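You operate a simulated robot arm through the tools that you are given. There is no shell and no other tool.

Carry out the task below with a simulated robot arm. There is one attempt and no reset: what you move stays moved.

## Task
Paste both rings, fold the yellow plate, press the seam two seconds or more.
Fine: the dabber stands in its pot before the fold; press pad up at the end; the other reams stay bare. Set down upright: paste dabber.

It is judged by the outcome, as a careful person would: the job done as asked, and still so three seconds after it is handed in. It fails if anything else is knocked over, pushed out of place, dropped, spilled or broken. Flat cloth is picked up by pressing the open fingertips on it (5 to 10 N) and closing them slowly along it; thin cloth reads only 2 to 8 mm in the jaws.

## Robot
A 7-joint arm with a two-finger parallel gripper, fixed in place. Base frame: the origin is on the floor under the middle of its stand, x ahead of it, y to its left, z up. Units: mm, rad, N and s.
It reaches about 1479 mm from its shoulder. Its first joint turns from -2.897 to 2.897 rad. Payload 4.4 kg.
The TCP is the grasp point between the finger pads, 23 mm short of the fingertips. In the tool frame z runs along the fingers and y along their closing line. Largest opening 94 mm; finger width 38, thickness 10; the body of the gripper, 54 by 96 mm, starts 39 mm behind the TCP.
Orientation is that of the tool frame in the base frame, as a unit quaternion [w, x, y, z]. With the fingers straight down and closing along the base's y, the tool's x points along the base's -x, its y along +y and its z along -z.

## Interface
- The arm moves only by the tool step_arm. Its argument "moves" is a list of rows, each a list of 7 numbers: the turn, a rotation vector about the base's x, y, z in degrees, then the shift along the base's x, y, z in mm, then the finger opening in mm, from 0 to 94. In form: [[wx, wy, wz, tx, ty, tz, jaw], ...]. A call has 1 to 20 rows; each row shifts and turns the commanded pose from where the row before left it. Rows are played at 5 a second. More than 50 mm and 0.15 rad between two rows, or a gripper value outside its range, and nothing of the call is played. Where a pose cannot be reached the arm comes as near as it can. A force on the tool above 90 N (or 10 N above the force at the start of the call, whichever is more), or a blocked arm, ends the call early, and 0.2 s more pass. The fingers move at their own pace (about 72 mm/s each) and stop on an object; they squeeze with about 32 N. The grip force told is the motor's: it shows also when the fingers shut on nothing. Time passes only in rows, and 0.2 s behind the last, so rows that do not move let the fingers close. It gives the time, the measured TCP pose, the force on the tool (base axes), the opening and the grip force at its end, in the units of the frame above (readings bear some noise), with the torque about the TCP (base axes, N m) and any sound that the robot's microphone picked up.
- Cameras (640 x 400 px; columns grow to the right, rows downward): "scene" is fixed at [218.9, 650.2, 1621]; the picture's right is [-0.35, -0.94, 0.00], its down [-0.58, 0.22, -0.78] and it looks along [0.73, -0.27, -0.62] (base axes); focal length 260 px, centre (320, 200). "wrist" rides on the gripper at [86, 16, -74] in the tool frame; the picture's right is [-0.18, 0.98, 0.00], its down [-0.58, -0.11, -0.81] and it looks along [-0.79, -0.15, 0.59] (tool axes); focal length 243 px, centre (320, 200). There is no depth. A picture from a camera that has moved, and an enlarged one, comes with that camera's place and axes in the base frame and with its lens.
- camera(camera): a new picture of that camera. No time passes.
- enlarge(camera, box): a new picture of the part [left, top, right, bottom] of that camera's present view, enlarged. No time passes.
- close_job(): hands the job in; it is judged then, once.

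Nothing tells you positions but the pictures and the camera data. Unless the task says otherwise, let go and move clear before handing in.

The tools are called after "Emit:" as a command line: name --pt "numbers of a row" for each row, then --argument value for the rest, lists and objects as JSON in quotes. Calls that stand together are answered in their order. step_arm: Moves the arm, as the interface text tells. Its arguments: {"type":"object","properties":{"moves":{"type":"array"}},"required":["moves"]} The other tools are called the same way: camera (camera) takes a picture; enlarge (camera, box) takes an enlarged picture of a part of a camera's view; close_job () hands the job in.

At the start:

```text
clock: 0.0
tcp_pos: [658.8, 177.2, 1388.4]
orientation: [0.0, 0.0, 1.0, -0.001]
force: [0.0, 1.1, -0.4]
torque: [-0.01, -0.02, -0.02]
finger_gap: 93.9
grasp_force: 0.1
```

scene: 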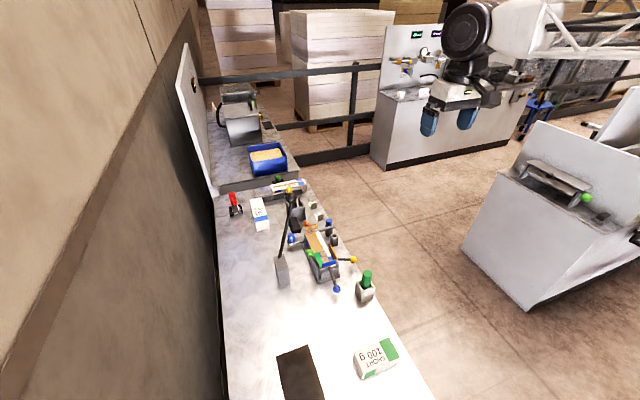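
wrist: 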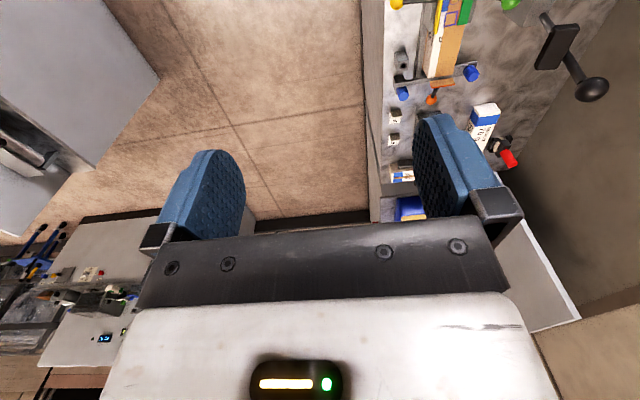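

I see a long bench to the left with a small fixture in the middle (coloured knobs, plates), a green-capped pot, a paper packet and other items. I'll look closer at the details before moving.

Emit:
enlarge --camera "scene" --box '[210, 160, 410, 320]'

Emit:
enlarge --camera "scene" --box '[270, 200, 370, 300]'

Emit:
enlarge --camera "wrist" --box '[360, 0, 640, 220]'

Emit:
enlarge --camera "scene" --box '[220, 260, 440, 400]'

```text
2.50 times, centred on (310, 240) of scene
camera zoom: at [218.9, 650.2, 1621.0], right [-0.35, -0.94, 0.0], down [-0.58, 0.22, -0.78], along [0.73, -0.27, -0.62], focal length 649 px, centre (345, 100)
```

zoom: 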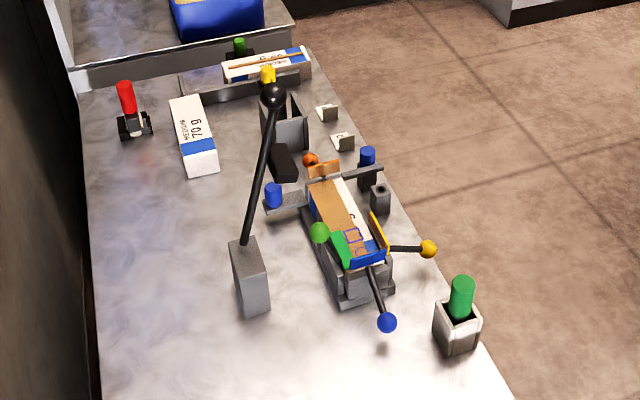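

```text
4.00 times, centred on (320, 250) of scene
camera zoom: at [218.9, 650.2, 1621.0], right [-0.35, -0.94, 0.0], down [-0.58, 0.22, -0.78], along [0.73, -0.27, -0.62], focal length 1038 px, centre (320, 0)
```

zoom: 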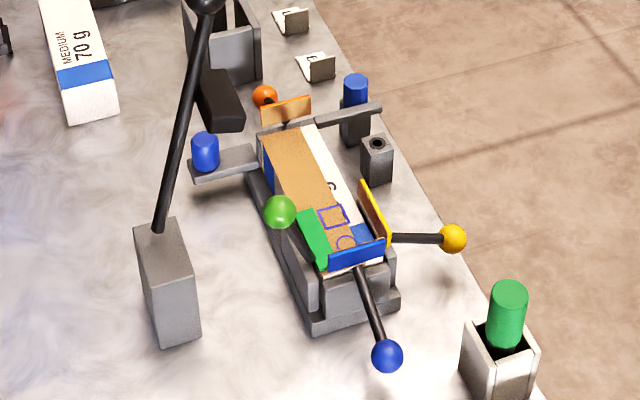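

```text
1.82 times, centred on (500, 110) of wrist
camera zoom: at [572.4, 194.3, 1463.6], right [0.18, 0.98, 0.0], down [0.58, -0.11, 0.81], along [0.79, -0.15, -0.59], focal length 441 px, centre (-7, 364)
```

zoom: 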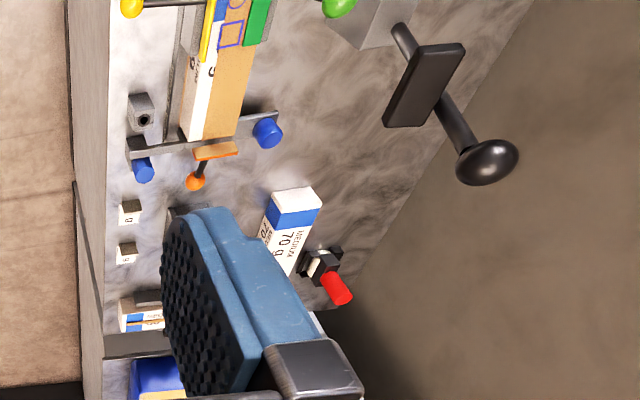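

```text
2.86 times, centred on (330, 330) of scene
camera zoom: at [218.9, 650.2, 1621.0], right [-0.35, -0.94, 0.0], down [-0.58, 0.22, -0.78], along [0.73, -0.27, -0.62], focal length 742 px, centre (291, -171)
```

zoom: 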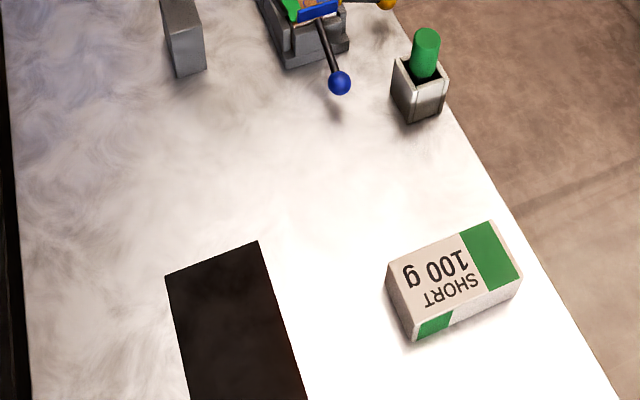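

The jig sits around x 750–1000, y 330–500, with the press lever's ball around [811, 522, 1149]. I'll move back and lower the arm so the wrist camera gets a close look at it.

Emit:
step_arm --pt "0 0 0 -20 28 -20 94" --pt "0 0 0 -20 28 -20 94" --pt "0 0 0 -20 28 -20 94" --pt "0 0 0 -20 28 -20 94" --pt "0 0 0 -20 28 -20 94" --pt "0 0 0 -20 28 -20 94" --pt "0 0 0 -20 28 -20 94" --pt "0 0 0 -20 28 -20 94"

Emit:
camera --camera "wrist"

Emit:
camera --camera "scene"

```text
clock: 1.8
tcp_pos: [498.4, 402.2, 1228.2]
orientation: [0.0, 0.001, 1.0, 0.0]
force: [-0.2, -0.1, -0.5]
torque: [0.02, -0.01, -0.02]
finger_gap: 93.8
grasp_force: 0.0
```

```text
taken
camera wrist: at [412.3, 419.2, 1304.2], right [0.18, 0.98, 0.0], down [0.58, -0.11, 0.81], along [0.79, -0.15, -0.59], focal length 243 px, centre (320, 200)
```

wrist: 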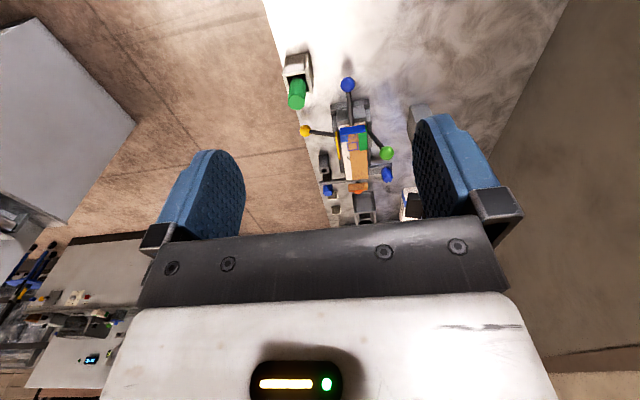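

```text
taken
```

scene: 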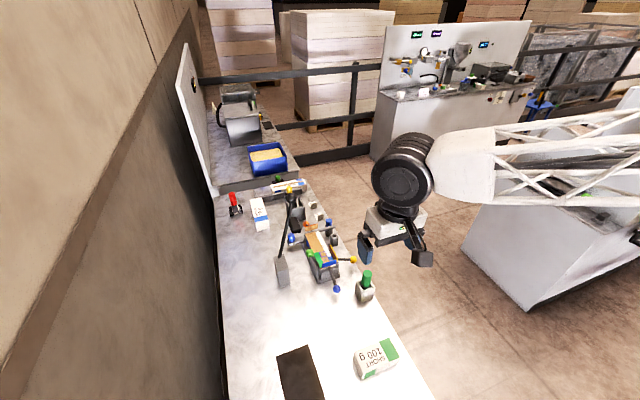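

The jig is in view between the fingers. I'll enlarge on it.

Emit:
enlarge --camera "wrist" --box '[270, 40, 430, 230]'

Emit:
enlarge --camera "wrist" --box '[310, 80, 400, 150]'

Emit:
enlarge --camera "scene" --box '[290, 220, 350, 280]'

```text
2.11 times, centred on (350, 135) of wrist
camera zoom: at [412.3, 419.2, 1304.2], right [0.18, 0.98, 0.0], down [0.58, -0.11, 0.81], along [0.79, -0.15, -0.59], focal length 511 px, centre (257, 337)
```

zoom: 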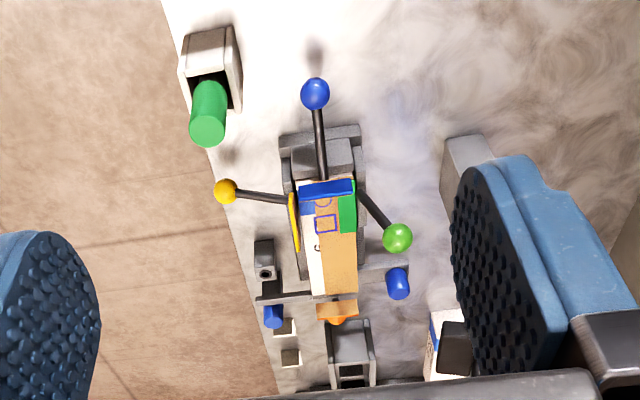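

```text
5.71 times, centred on (355, 115) of wrist
camera zoom: at [412.3, 419.2, 1304.2], right [0.18, 0.98, 0.0], down [0.58, -0.11, 0.81], along [0.79, -0.15, -0.59], focal length 1386 px, centre (120, 686)
```

zoom: 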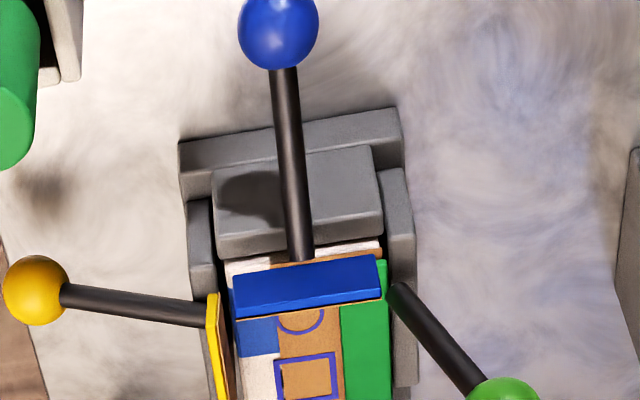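

```text
6.67 times, centred on (320, 250) of scene
camera zoom: at [218.9, 650.2, 1621.0], right [-0.35, -0.94, 0.0], down [-0.58, 0.22, -0.78], along [0.73, -0.27, -0.62], focal length 1731 px, centre (320, -133)
```

zoom: 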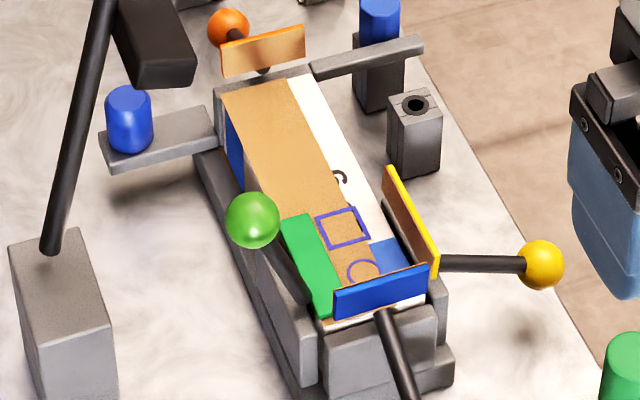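

A ream sits in a cradle with its green plate already folded, and there's a violet square and circle on the brown flap. I'll go lower for a closer look.

Emit:
step_arm --pt "0 4 0 14 0 -34 94" --pt "0 4 0 14 0 -34 94" --pt "0 4 0 14 0 -34 94" --pt "0 4 0 14 0 -34 94" --pt "0 4 0 14 0 -34 94"

Emit:
camera --camera "wrist"

```text
clock: 3.0
tcp_pos: [569.2, 401.0, 1058.6]
orientation: [-0.174, 0.0, 0.985, 0.001]
force: [-0.1, -0.5, 0.8]
torque: [0.01, -0.01, 0.01]
finger_gap: 94.0
grasp_force: 0.1
```

```text
taken
camera wrist: at [513.7, 418.3, 1159.7], right [0.17, 0.98, -0.06], down [0.82, -0.11, 0.56], along [0.54, -0.15, -0.83], focal length 243 px, centre (320, 200)
```

wrist: 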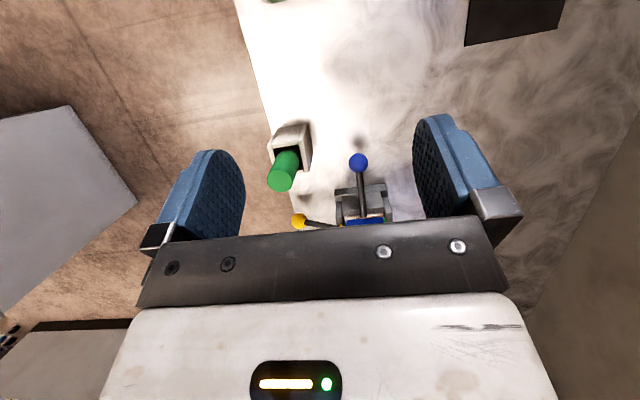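

The view is now steeper and the bracket hides the jig, so I'll move forward over it, staying clear of the press lever at y≈520.

Emit:
step_arm --pt "0 0 0 40 -5 10 94" --pt "0 0 0 40 -5 10 94" --pt "0 0 0 40 -5 10 94" --pt "0 0 0 40 -5 10 94"

Emit:
camera --camera "wrist"

Emit:
enlarge --camera "wrist" --box '[260, 40, 420, 230]'

```text
clock: 4.0
tcp_pos: [729.0, 379.6, 1098.5]
orientation: [-0.174, 0.001, 0.985, 0.0]
force: [-0.2, -0.1, 0.0]
torque: [0.0, 0.01, 0.0]
finger_gap: 93.9
grasp_force: 0.1
```

```text
taken
camera wrist: at [673.5, 398.0, 1199.1], right [0.17, 0.98, -0.06], down [0.82, -0.11, 0.56], along [0.54, -0.15, -0.83], focal length 243 px, centre (320, 200)
```

wrist: 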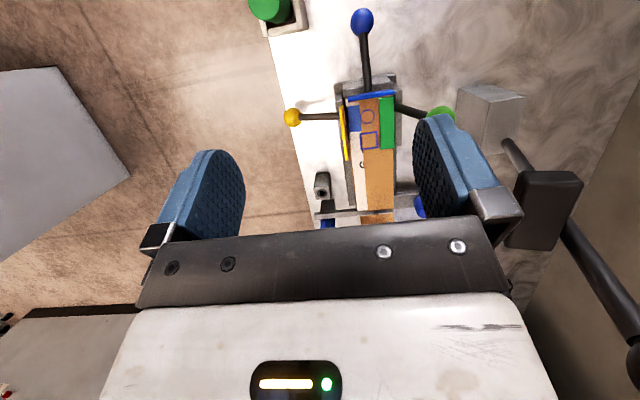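

```text
2.11 times, centred on (340, 135) of wrist
camera zoom: at [673.5, 398.0, 1199.1], right [0.17, 0.98, -0.06], down [0.82, -0.11, 0.56], along [0.54, -0.15, -0.83], focal length 511 px, centre (278, 337)
```

zoom: 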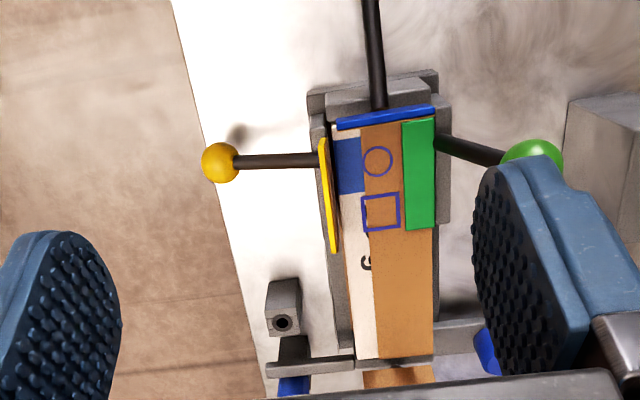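

Emit:
enlarge --camera "wrist" --box '[325, 80, 415, 140]'

Emit:
enlarge --camera "wrist" --box '[325, 140, 415, 220]'

Emit:
enlarge --camera "scene" --box '[290, 215, 390, 305]'

```text
6.67 times, centred on (370, 110) of wrist
camera zoom: at [673.5, 398.0, 1199.1], right [0.17, 0.98, -0.06], down [0.82, -0.11, 0.56], along [0.54, -0.15, -0.83], focal length 1618 px, centre (-13, 800)
```

zoom: 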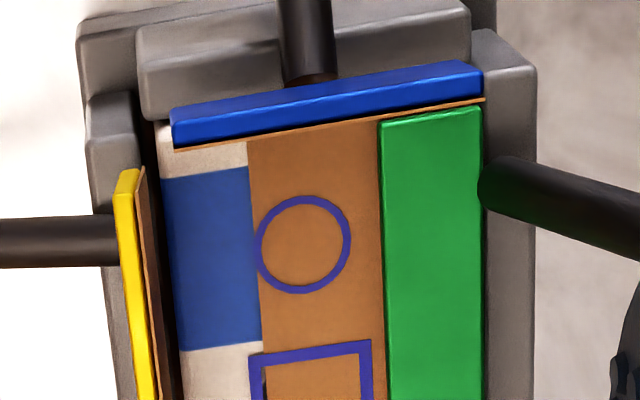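

```text
5.00 times, centred on (370, 180) of wrist
camera zoom: at [673.5, 398.0, 1199.1], right [0.17, 0.98, -0.06], down [0.82, -0.11, 0.56], along [0.54, -0.15, -0.83], focal length 1213 px, centre (70, 300)
```

zoom: 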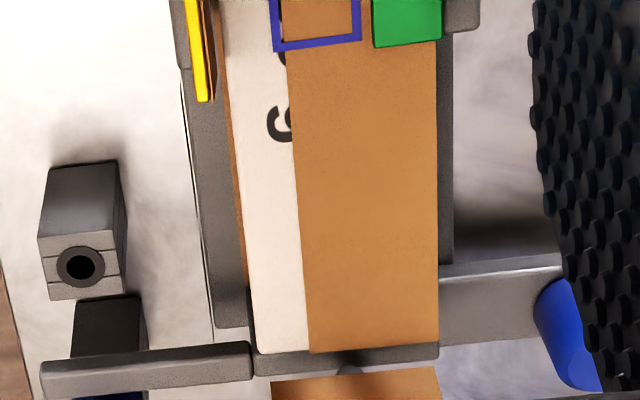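

```text
4.44 times, centred on (340, 260) of scene
camera zoom: at [218.9, 650.2, 1621.0], right [-0.35, -0.94, 0.0], down [-0.58, 0.22, -0.78], along [0.73, -0.27, -0.62], focal length 1154 px, centre (231, -67)
```

zoom: 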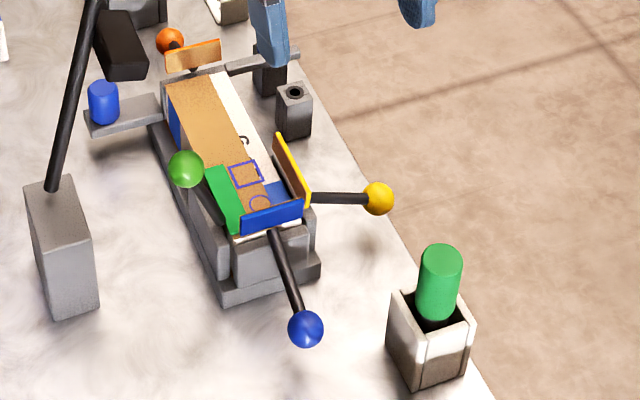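

I'd like to check the other items at the far end (yellow-, green- and red-handled tools) before deciding which is the paste dabber.

Emit:
step_arm --pt "0 -4 0 0 0 10 94" --pt "0 -4 0 0 0 10 94" --pt "0 -4 0 0 0 10 94" --pt "0 -4 0 0 0 10 94" --pt "0 -4 0 0 0 10 94"

Emit:
camera --camera "wrist"

Emit:
enlarge --camera "wrist" --box '[250, 60, 420, 225]'

Emit:
enlarge --camera "scene" --box '[220, 165, 330, 235]'

Emit:
enlarge --camera "scene" --box '[345, 260, 385, 305]'

```text
clock: 5.2
tcp_pos: [727.7, 380.8, 1149.6]
orientation: [0.0, 0.0, 1.0, 0.0]
force: [-0.2, 0.6, 0.4]
torque: [0.01, 0.05, 0.01]
finger_gap: 94.1
grasp_force: 0.1
```

```text
taken
camera wrist: at [642.5, 397.9, 1223.6], right [0.18, 0.98, 0.0], down [0.58, -0.11, 0.81], along [0.79, -0.15, -0.59], focal length 243 px, centre (320, 200)
```

wrist: 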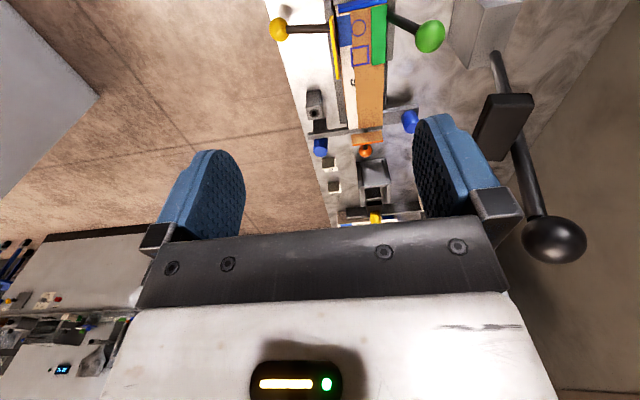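

```text
2.42 times, centred on (335, 142) of wrist
camera zoom: at [642.5, 397.9, 1223.6], right [0.18, 0.98, 0.0], down [0.58, -0.11, 0.81], along [0.79, -0.15, -0.59], focal length 588 px, centre (284, 339)
```

zoom: 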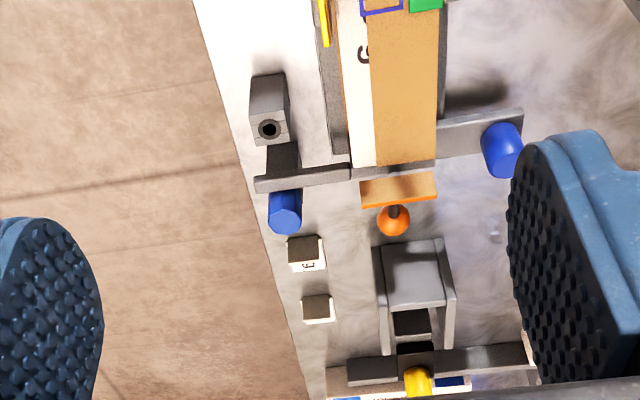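

```text
5.71 times, centred on (275, 200) of scene
camera zoom: at [218.9, 650.2, 1621.0], right [-0.35, -0.94, 0.0], down [-0.58, 0.22, -0.78], along [0.73, -0.27, -0.62], focal length 1483 px, centre (577, 200)
```

zoom: 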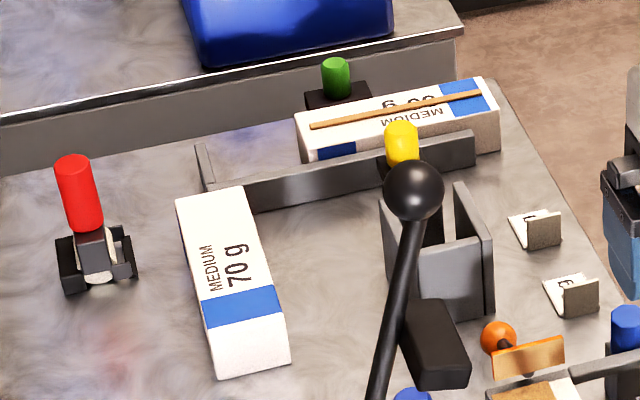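

```text
8.89 times, centred on (365, 282) of scene
camera zoom: at [218.9, 650.2, 1621.0], right [-0.35, -0.94, 0.0], down [-0.58, 0.22, -0.78], along [0.73, -0.27, -0.62], focal length 2308 px, centre (-80, -533)
```

zoom: 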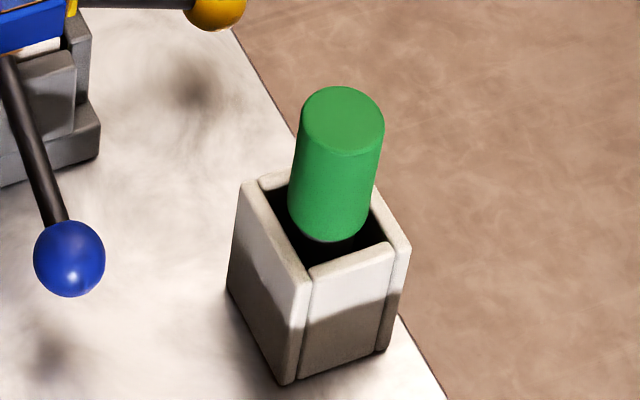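

The paste dabber is the green-handled stick in the light square pot near [635, 336], with its top at about z 925. The ring and square marks are near [768, 424, 867] and [800, 423, 867]. Next I'll hover above the dabber and check the alignment.

Emit:
step_arm --pt "0 0 0 -23 -11 -33 70" --pt "0 0 0 -23 -11 -33 70" --pt "0 0 0 -23 -11 -33 70" --pt "0 0 0 -23 -11 -33 70"

Emit:
camera --camera "wrist"

Emit:
camera --camera "scene"

```text
clock: 6.2
tcp_pos: [635.1, 337.1, 1015.9]
orientation: [0.001, 0.0, 1.0, -0.001]
force: [0.4, -0.2, 1.0]
torque: [0.02, 0.0, -0.03]
finger_gap: 69.9
grasp_force: 0.1
```

```text
taken
camera wrist: at [550.5, 354.8, 1090.9], right [0.18, 0.98, 0.0], down [0.58, -0.11, 0.81], along [0.79, -0.15, -0.59], focal length 243 px, centre (320, 200)
```

wrist: 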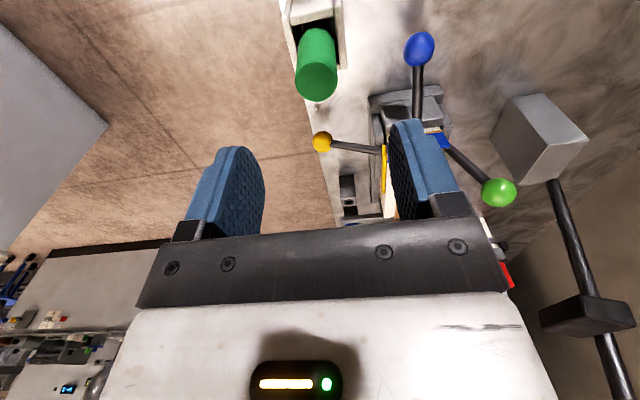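

```text
taken
```

scene: 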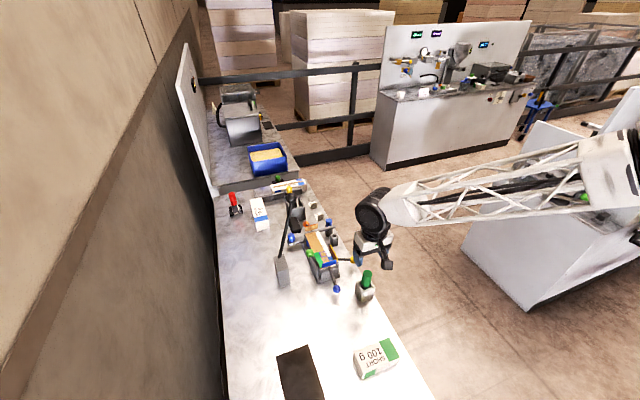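

Emit:
enlarge --camera "wrist" --box '[270, 0, 370, 110]'

Emit:
enlarge --camera "wrist" --box '[300, 80, 480, 230]'

```text
3.64 times, centred on (320, 55) of wrist
camera zoom: at [550.5, 354.8, 1090.9], right [0.18, 0.98, 0.0], down [0.58, -0.11, 0.81], along [0.79, -0.15, -0.59], focal length 882 px, centre (320, 727)
```

zoom: 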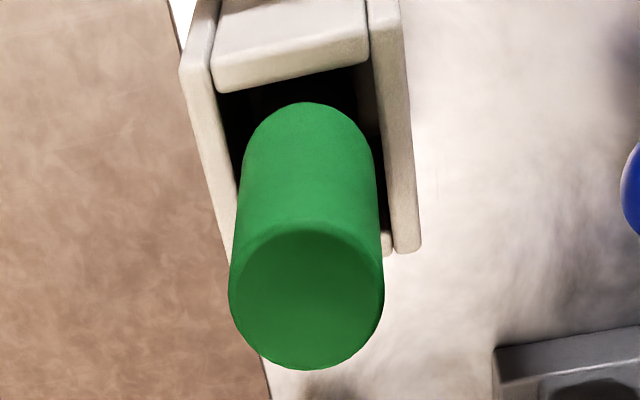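

```text
2.67 times, centred on (390, 155) of wrist
camera zoom: at [550.5, 354.8, 1090.9], right [0.18, 0.98, 0.0], down [0.58, -0.11, 0.81], along [0.79, -0.15, -0.59], focal length 647 px, centre (133, 320)
```

zoom: 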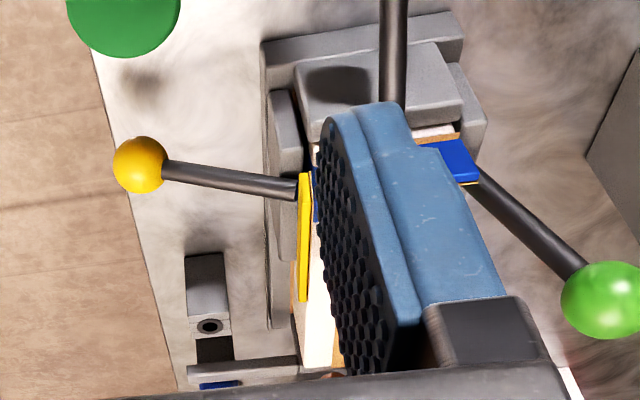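

The handle is centred under the fingers to within about 1 mm: handle axis [635.5, 336], top z 925, pot rim z about 876. I'll descend to grip its upper part.

Emit:
step_arm --pt "0 0 0 0 -0.5 -25 70" --pt "0 0 0 0 -0.5 -25 70" --pt "0 0 0 0 0 -25 70" --pt "0 0 0 0 0 -20 70" --pt "0 0 0 0 0 -14 70"

Emit:
camera --camera "wrist"

Emit:
enlarge --camera "scene" --box '[330, 230, 430, 320]'

```text
clock: 7.4
tcp_pos: [636.3, 335.6, 907.3]
orientation: [0.0, 0.001, 1.0, 0.0]
force: [1.1, -0.3, 0.2]
torque: [-0.05, -0.01, -0.01]
finger_gap: 69.8
grasp_force: 0.1
```

```text
taken
camera wrist: at [550.7, 353.2, 982.2], right [0.18, 0.98, 0.0], down [0.58, -0.11, 0.81], along [0.79, -0.15, -0.59], focal length 243 px, centre (320, 200)
```

wrist: 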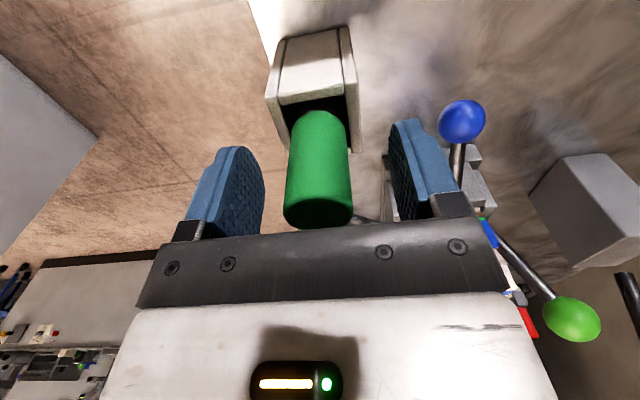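

```text
4.44 times, centred on (380, 275) of scene
camera zoom: at [218.9, 650.2, 1621.0], right [-0.35, -0.94, 0.0], down [-0.58, 0.22, -0.78], along [0.73, -0.27, -0.62], focal length 1154 px, centre (53, -133)
```

zoom: 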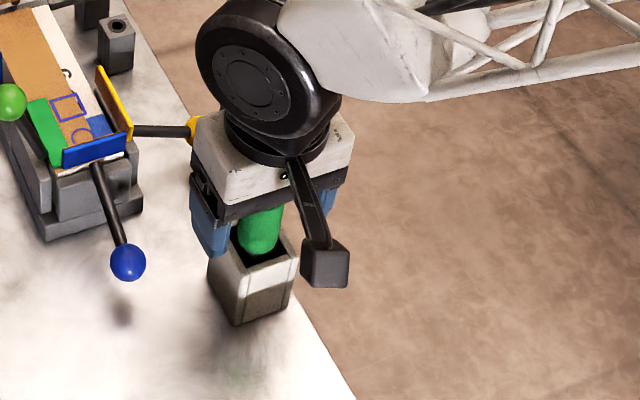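

Fingers straddle the handle well. Closing now and letting the grip settle.

Emit:
step_arm --pt "0 0 0 0 0 0 45" --pt "0 0 0 0 0 0 32" --pt "0 0 0 0 0 0 26" --pt "0 0 0 0 0 0 20" --pt "0 0 0 0 0 0 20"

```text
clock: 8.6
tcp_pos: [635.6, 334.8, 907.4]
orientation: [0.0, 0.0, 1.0, 0.001]
force: [0.8, 0.7, 0.5]
torque: [-0.01, 0.03, 0.02]
finger_gap: 28.7
grasp_force: 31.8
```

Gripped at 28.7 mm. Lifting straight up out of the pot.

Emit:
step_arm --pt "0 0 0 0 0 5 20" --pt "0 0 0 0 0 15 20" --pt "0 0 0 0 0 20 20" --pt "0 0 0 0 0 25 20" --pt "0 0 0 0 0 30 20" --pt "0 0 0 0 0 30 20"

Emit:
camera --camera "wrist"

Emit:
enlarge --camera "scene" --box '[330, 200, 430, 310]'

```text
clock: 10.0
tcp_pos: [637.8, 335.9, 1032.4]
orientation: [0.0, 0.001, 1.0, 0.0]
force: [-0.1, -0.5, -0.8]
torque: [0.01, -0.01, 0.04]
finger_gap: 28.7
grasp_force: 31.9
```

```text
taken
camera wrist: at [551.2, 353.0, 1108.0], right [0.18, 0.98, 0.0], down [0.58, -0.11, 0.81], along [0.79, -0.15, -0.59], focal length 243 px, centre (320, 200)
```

wrist: 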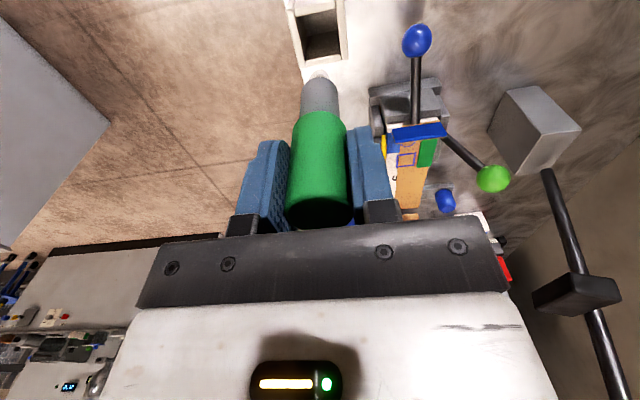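

```text
3.64 times, centred on (380, 255) of scene
camera zoom: at [218.9, 650.2, 1621.0], right [-0.35, -0.94, 0.0], down [-0.58, 0.22, -0.78], along [0.73, -0.27, -0.62], focal length 944 px, centre (102, 0)
```

zoom: 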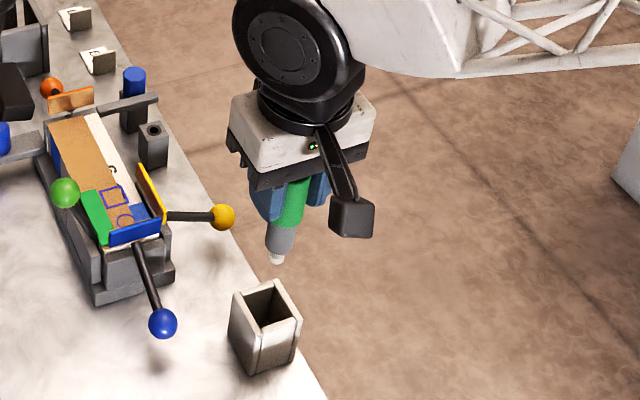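

Emit:
enlarge --camera "scene" --box '[365, 240, 405, 280]'

Emit:
enlarge --camera "wrist" --box '[270, 0, 370, 120]'

Emit:
enlarge --camera "wrist" --box '[360, 80, 480, 220]'

```text
10.00 times, centred on (385, 260) of scene
camera zoom: at [218.9, 650.2, 1621.0], right [-0.35, -0.94, 0.0], down [-0.58, 0.22, -0.78], along [0.73, -0.27, -0.62], focal length 2596 px, centre (-330, -400)
```

zoom: 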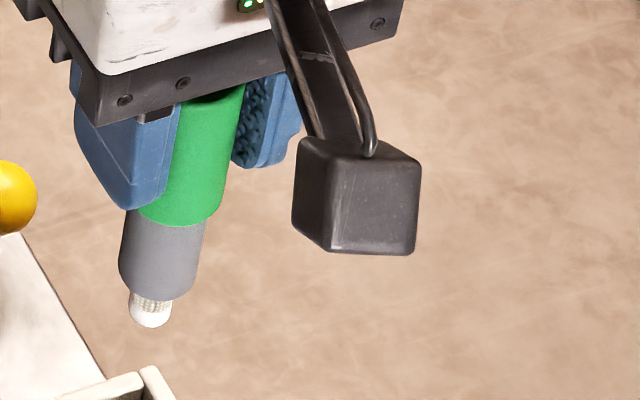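

```text
3.33 times, centred on (320, 60) of wrist
camera zoom: at [551.2, 353.0, 1108.0], right [0.18, 0.98, 0.0], down [0.58, -0.11, 0.81], along [0.79, -0.15, -0.59], focal length 809 px, centre (320, 667)
```

zoom: 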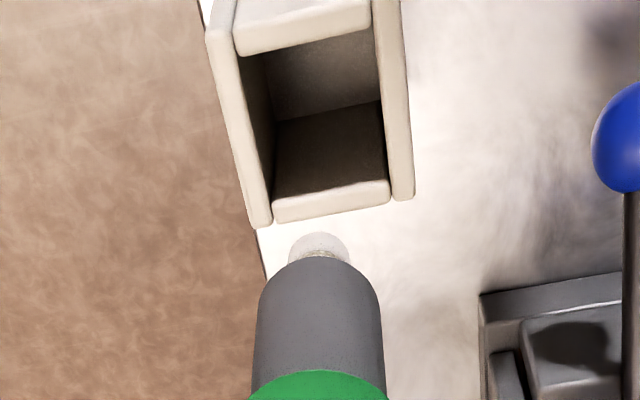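

```text
2.86 times, centred on (420, 150) of wrist
camera zoom: at [551.2, 353.0, 1108.0], right [0.18, 0.98, 0.0], down [0.58, -0.11, 0.81], along [0.79, -0.15, -0.59], focal length 693 px, centre (34, 343)
```

zoom: 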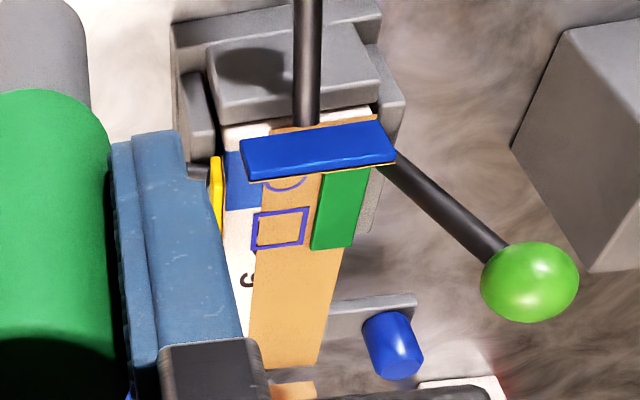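

The dabber is out and upright, with its white tip about 103 mm below the TCP. I'll hover it over the round ring near [768, 424].

Emit:
step_arm --pt "0 0 0 32.5 22 0 20" --pt "0 0 0 32.5 22 0 20" --pt "0 0 0 32.5 22 0 20" --pt "0 0 0 32.5 22 0 20" --pt "0 0 0 0 0 -20 20"

Emit:
camera --camera "wrist"

Emit:
enlarge --camera "wrist" --box '[260, 20, 400, 150]'

Emit:
enlarge --camera "scene" --box '[280, 200, 380, 290]'

```text
clock: 11.2
tcp_pos: [766.0, 422.1, 1012.0]
orientation: [0.0, 0.0, 1.0, 0.0]
force: [-0.2, -0.8, -0.1]
torque: [0.0, 0.02, -0.03]
finger_gap: 28.7
grasp_force: 31.8
```

```text
taken
camera wrist: at [681.6, 441.1, 1088.1], right [0.18, 0.98, 0.0], down [0.58, -0.11, 0.81], along [0.79, -0.15, -0.59], focal length 243 px, centre (320, 200)
```

wrist: 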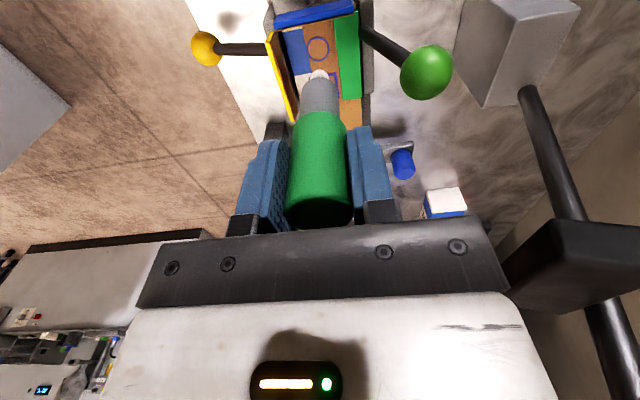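

```text
3.08 times, centred on (330, 85) of wrist
camera zoom: at [681.6, 441.1, 1088.1], right [0.18, 0.98, 0.0], down [0.58, -0.11, 0.81], along [0.79, -0.15, -0.59], focal length 746 px, centre (289, 554)
```

zoom: 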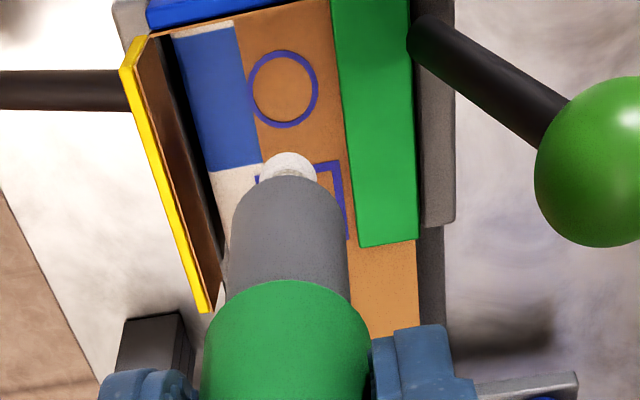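

```text
4.44 times, centred on (330, 245) of scene
camera zoom: at [218.9, 650.2, 1621.0], right [-0.35, -0.94, 0.0], down [-0.58, 0.22, -0.78], along [0.73, -0.27, -0.62], focal length 1154 px, centre (276, 0)
```

zoom: 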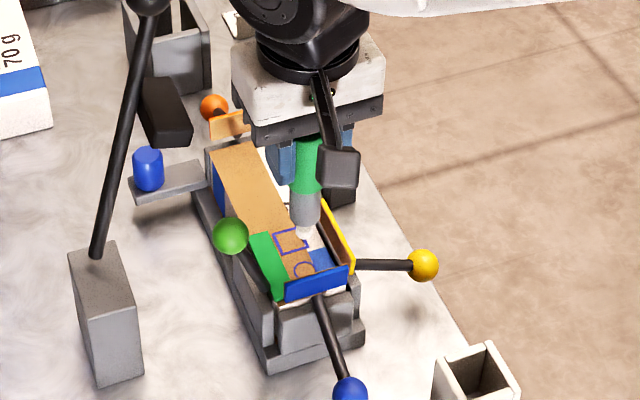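

The tip is directly above the ring to within 1–2 mm. Lowering most of the way, then checking again.

Emit:
step_arm --pt "0 0 0 0.5 0.5 -15 20" --pt "0 0 0 0.5 0 -13 20" --pt "0 0 0 0 0 0 20"

Emit:
enlarge --camera "wrist" --box '[260, 10, 380, 110]'

Emit:
enlarge --camera "scene" --box '[300, 230, 360, 280]'

```text
clock: 12.0
tcp_pos: [767.3, 424.5, 984.5]
orientation: [0.001, 0.001, 1.0, 0.0]
force: [0.3, -0.7, -0.9]
torque: [-0.02, 0.01, 0.03]
finger_gap: 28.8
grasp_force: 31.5
```

```text
4.00 times, centred on (320, 60) of wrist
camera zoom: at [681.9, 441.4, 1059.8], right [0.18, 0.98, 0.0], down [0.58, -0.11, 0.81], along [0.79, -0.15, -0.59], focal length 970 px, centre (320, 760)
```

zoom: 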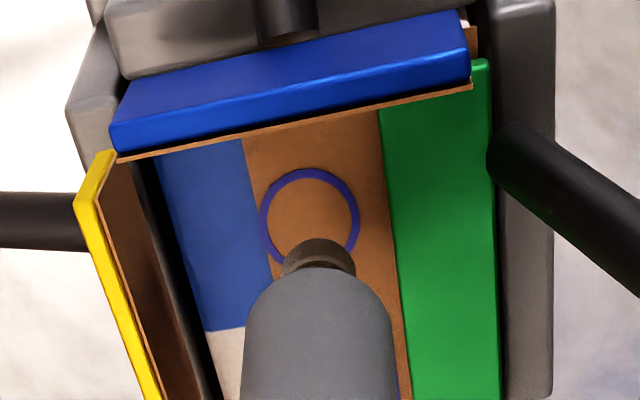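

```text
8.00 times, centred on (330, 255) of scene
camera zoom: at [218.9, 650.2, 1621.0], right [-0.35, -0.94, 0.0], down [-0.58, 0.22, -0.78], along [0.73, -0.27, -0.62], focal length 2077 px, centre (240, -240)
```

zoom: 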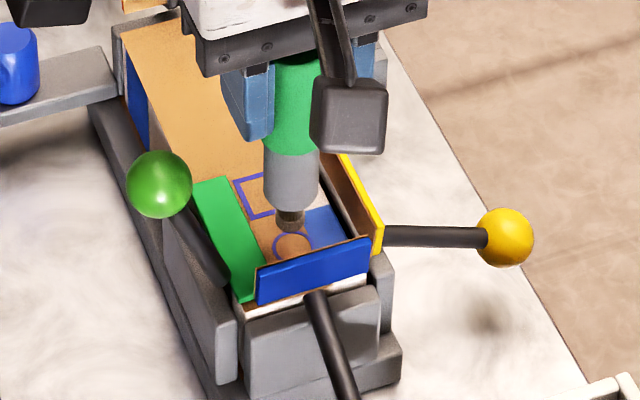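

The tip is about 1.3 mm to the +y side of the ring centre. I'll correct that and go down in small steps, watching the force.

Emit:
step_arm --pt "0 0 0 0 -1.2 -3 20" --pt "0 0 0 0 0 -3 20"

Emit:
enlarge --camera "wrist" --box '[280, 20, 360, 90]'

```text
clock: 12.6
tcp_pos: [767.6, 423.2, 978.2]
orientation: [0.0, -0.001, 1.0, 0.0]
force: [0.2, 0.9, -0.2]
torque: [0.02, 0.01, 0.01]
finger_gap: 28.6
grasp_force: 32.1
```

```text
5.71 times, centred on (320, 55) of wrist
camera zoom: at [681.5, 440.2, 1053.7], right [0.18, 0.98, 0.0], down [0.58, -0.11, 0.81], along [0.79, -0.15, -0.59], focal length 1386 px, centre (320, 1029)
```

zoom: 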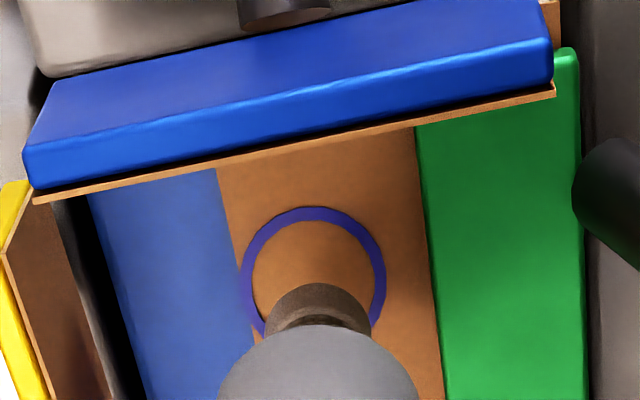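

Emit:
step_arm --pt "0 0 0 0 -0.3 -2 20" --pt "0 0 0 0 0 -1 20"

Emit:
enlarge --camera "wrist" --box '[280, 20, 360, 90]'

```text
clock: 13.2
tcp_pos: [768.1, 423.3, 975.5]
orientation: [0.0, 0.0, 1.0, 0.0]
force: [-0.1, 0.1, 0.2]
torque: [-0.02, 0.05, 0.0]
finger_gap: 28.7
grasp_force: 32.2
```

```text
5.71 times, centred on (320, 55) of wrist
camera zoom: at [681.7, 440.0, 1050.6], right [0.18, 0.98, 0.0], down [0.58, -0.11, 0.81], along [0.79, -0.15, -0.59], focal length 1386 px, centre (320, 1029)
```

zoom: 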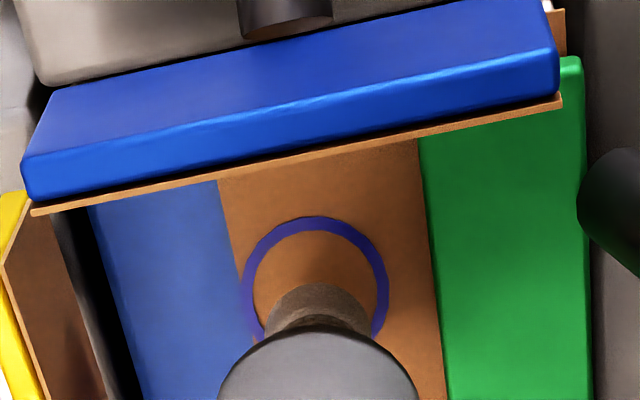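

Emit:
step_arm --pt "0 0 0 0 0 -1.5 20" --pt "0 0 0 0 0 -0.5 20"

Emit:
enlarge --camera "wrist" --box '[280, 20, 360, 90]'

Emit:
enlarge --camera "scene" --box '[305, 240, 345, 275]'

```text
clock: 13.8
tcp_pos: [766.7, 423.1, 974.1]
orientation: [0.0, 0.0, 1.0, 0.0]
force: [-0.5, 0.0, -1.0]
torque: [-0.01, 0.04, -0.01]
finger_gap: 29.0
grasp_force: 31.9
```

```text
5.71 times, centred on (320, 55) of wrist
camera zoom: at [681.5, 440.2, 1048.7], right [0.18, 0.98, 0.0], down [0.58, -0.11, 0.81], along [0.79, -0.15, -0.59], focal length 1386 px, centre (320, 1029)
```

zoom: 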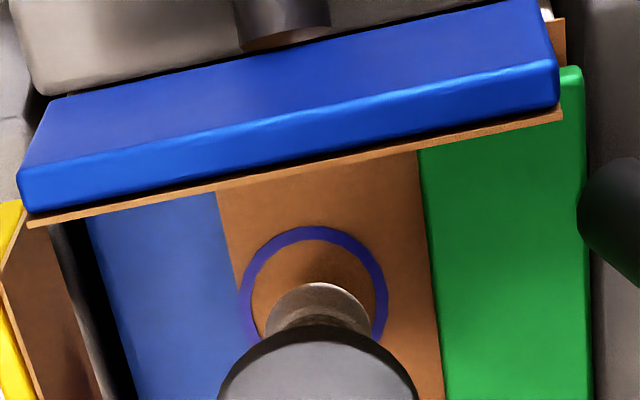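

```text
11.43 times, centred on (325, 258) of scene
camera zoom: at [218.9, 650.2, 1621.0], right [-0.35, -0.94, 0.0], down [-0.58, 0.22, -0.78], along [0.73, -0.27, -0.62], focal length 2967 px, centre (263, -457)
```

zoom: 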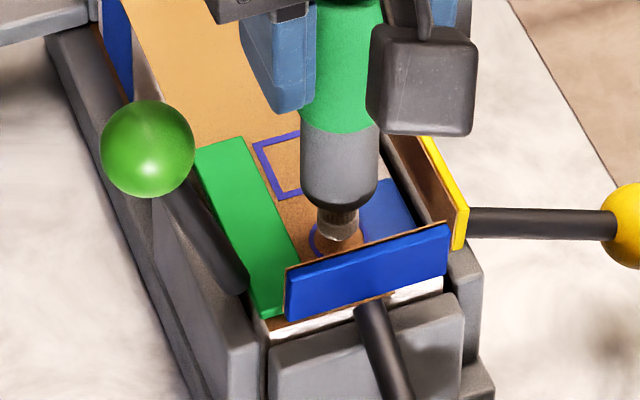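

Emit:
step_arm --pt "0 0 0 0 -0.4 -1 20"

Emit:
step_arm --pt "0 0 0 0 0 -1 20"

Emit:
enlarge --camera "wrist" --box '[280, 20, 360, 90]'

```text
clock: 14.2
tcp_pos: [767.6, 421.8, 972.5]
orientation: [0.0, 0.001, 1.0, 0.0]
force: [0.9, -0.4, -1.8]
torque: [0.02, -0.01, -0.02]
finger_gap: 28.9
grasp_force: 32.4
```

```text
clock: 14.6
tcp_pos: [767.1, 422.4, 970.0]
orientation: [0.0, 0.001, 1.0, 0.0]
force: [-0.1, -0.2, -1.2]
torque: [0.03, 0.0, 0.01]
finger_gap: 28.8
grasp_force: 31.8
```

```text
5.71 times, centred on (320, 55) of wrist
camera zoom: at [681.5, 439.8, 1046.5], right [0.18, 0.98, 0.0], down [0.58, -0.11, 0.81], along [0.79, -0.15, -0.59], focal length 1386 px, centre (320, 1029)
```

zoom: 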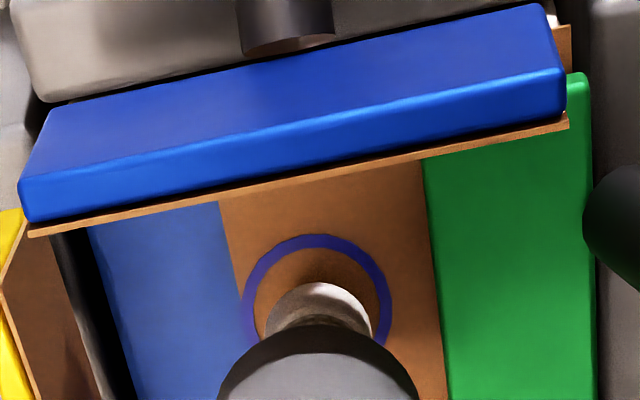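

Emit:
step_arm --pt "0 0 0 0 0 -1 20"

Emit:
step_arm --pt "0 0 0 0 0 -1 20"

Emit:
enlarge --camera "wrist" --box '[280, 20, 360, 90]'

```text
clock: 15.0
tcp_pos: [769.0, 421.7, 969.8]
orientation: [-0.001, 0.0, 1.0, 0.0]
force: [1.0, 0.3, -1.0]
torque: [0.01, 0.02, 0.03]
finger_gap: 28.7
grasp_force: 32.2
```

```text
clock: 15.4
tcp_pos: [767.1, 421.5, 969.0]
orientation: [-0.001, 0.0, 1.0, -0.001]
force: [-0.4, -0.1, 0.4]
torque: [-0.02, 0.02, 0.01]
finger_gap: 28.8
grasp_force: 31.5
```

```text
5.71 times, centred on (320, 55) of wrist
camera zoom: at [681.5, 439.8, 1044.5], right [0.18, 0.98, 0.0], down [0.58, -0.11, 0.81], along [0.79, -0.15, -0.59], focal length 1386 px, centre (320, 1029)
```

zoom: 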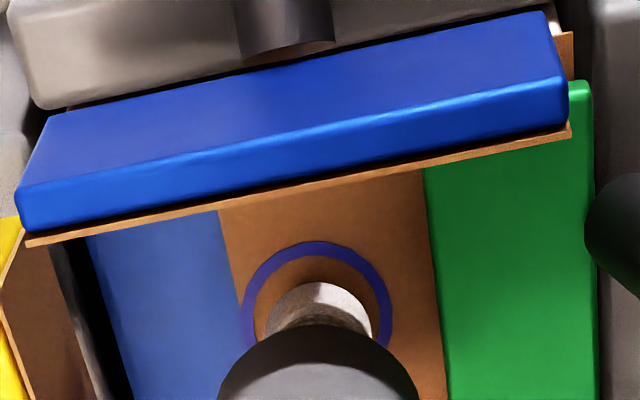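

Emit:
step_arm --pt "0 0 0 0 0 -1 20"

Emit:
step_arm --pt "0 0 0 0 0 -1 20"

Emit:
enlarge --camera "wrist" --box '[280, 20, 360, 90]'

Emit:
enlarge --camera "scene" --box '[305, 240, 345, 275]'

```text
clock: 15.8
tcp_pos: [767.2, 421.9, 968.4]
orientation: [-0.001, 0.0, 1.0, 0.0]
force: [0.2, 0.3, -1.2]
torque: [0.01, 0.0, 0.0]
finger_gap: 28.8
grasp_force: 32.4
```

```text
clock: 16.2
tcp_pos: [767.6, 422.2, 966.9]
orientation: [0.0, 0.0, 1.0, 0.0]
force: [0.0, 0.4, -1.2]
torque: [0.02, 0.01, 0.02]
finger_gap: 28.7
grasp_force: 31.7
```

```text
5.71 times, centred on (320, 55) of wrist
camera zoom: at [681.3, 440.1, 1042.5], right [0.18, 0.98, 0.0], down [0.58, -0.11, 0.81], along [0.79, -0.15, -0.59], focal length 1386 px, centre (320, 1029)
```

zoom: 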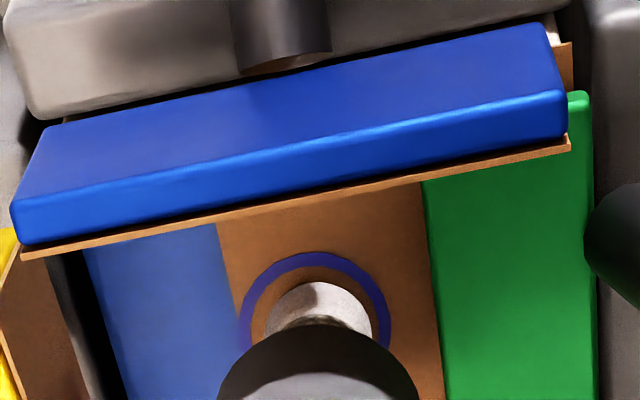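

```text
11.43 times, centred on (325, 258) of scene
camera zoom: at [218.9, 650.2, 1621.0], right [-0.35, -0.94, 0.0], down [-0.58, 0.22, -0.78], along [0.73, -0.27, -0.62], focal length 2967 px, centre (263, -457)
```

zoom: 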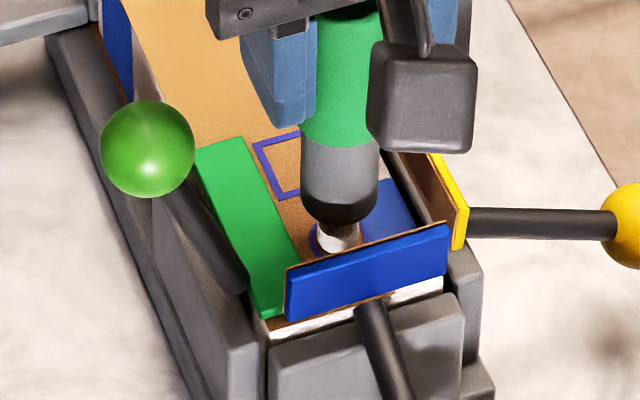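

Emit:
step_arm --pt "0 0 0 0 0 -1 20"

Emit:
step_arm --pt "0 0 0 0 0 -1 20"

Emit:
enlarge --camera "wrist" --box '[280, 20, 360, 90]'

```text
clock: 16.6
tcp_pos: [767.2, 422.1, 965.8]
orientation: [0.0, 0.0, 1.0, 0.001]
force: [0.7, -0.5, -0.7]
torque: [0.0, -0.01, -0.02]
finger_gap: 28.8
grasp_force: 32.0
```

```text
clock: 17.0
tcp_pos: [767.5, 422.7, 965.2]
orientation: [0.001, 0.0, 1.0, 0.0]
force: [0.1, 0.2, -1.0]
torque: [-0.02, -0.02, 0.01]
finger_gap: 28.9
grasp_force: 31.7
```

```text
5.71 times, centred on (320, 55) of wrist
camera zoom: at [681.3, 440.0, 1040.6], right [0.18, 0.98, 0.0], down [0.58, -0.11, 0.81], along [0.79, -0.15, -0.59], focal length 1386 px, centre (320, 1029)
```

zoom: 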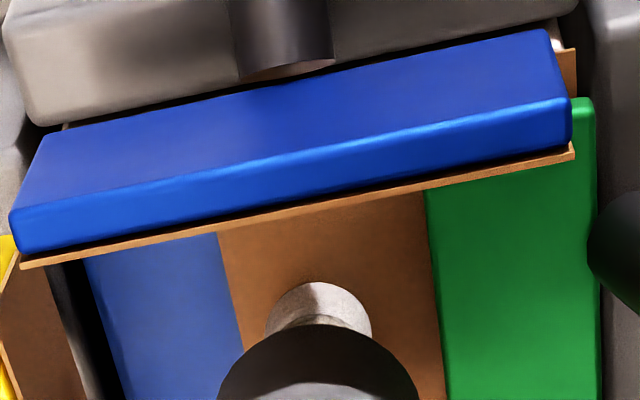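

The ring outline vanished on contact at TCP z≈965, so paste seems to have been taken. I'll lift and look.

Emit:
step_arm --pt "0 0 0 0 0 4 20" --pt "0 0 0 0 0 12 20" --pt "0 0 0 0 0 12 20"

Emit:
enlarge --camera "wrist" --box '[260, 10, 380, 110]'

Emit:
enlarge --camera "scene" --box '[300, 230, 360, 280]'

```text
clock: 17.8
tcp_pos: [766.6, 421.4, 992.9]
orientation: [0.0, 0.0, 1.0, 0.001]
force: [0.0, 0.0, -1.0]
torque: [0.0, -0.03, 0.03]
finger_gap: 28.6
grasp_force: 31.9
```

```text
4.00 times, centred on (320, 60) of wrist
camera zoom: at [681.1, 439.8, 1068.4], right [0.18, 0.98, 0.0], down [0.58, -0.11, 0.81], along [0.79, -0.15, -0.59], focal length 970 px, centre (320, 760)
```

zoom: 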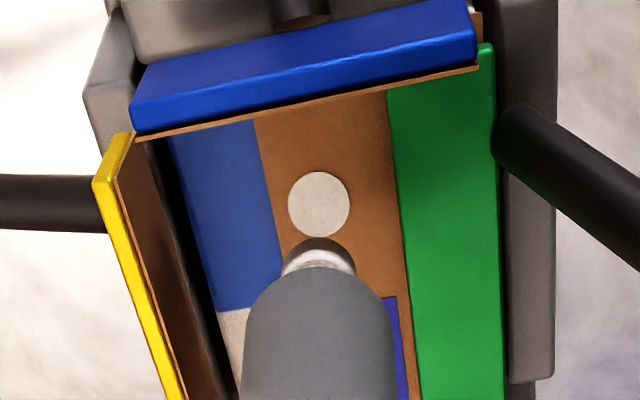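

```text
8.00 times, centred on (330, 255) of scene
camera zoom: at [218.9, 650.2, 1621.0], right [-0.35, -0.94, 0.0], down [-0.58, 0.22, -0.78], along [0.73, -0.27, -0.62], focal length 2077 px, centre (240, -240)
```

zoom: 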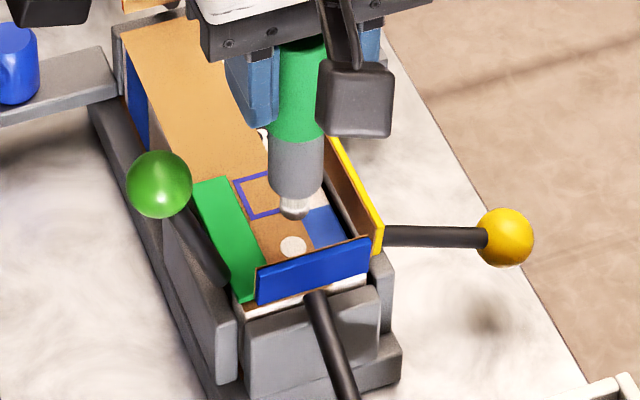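

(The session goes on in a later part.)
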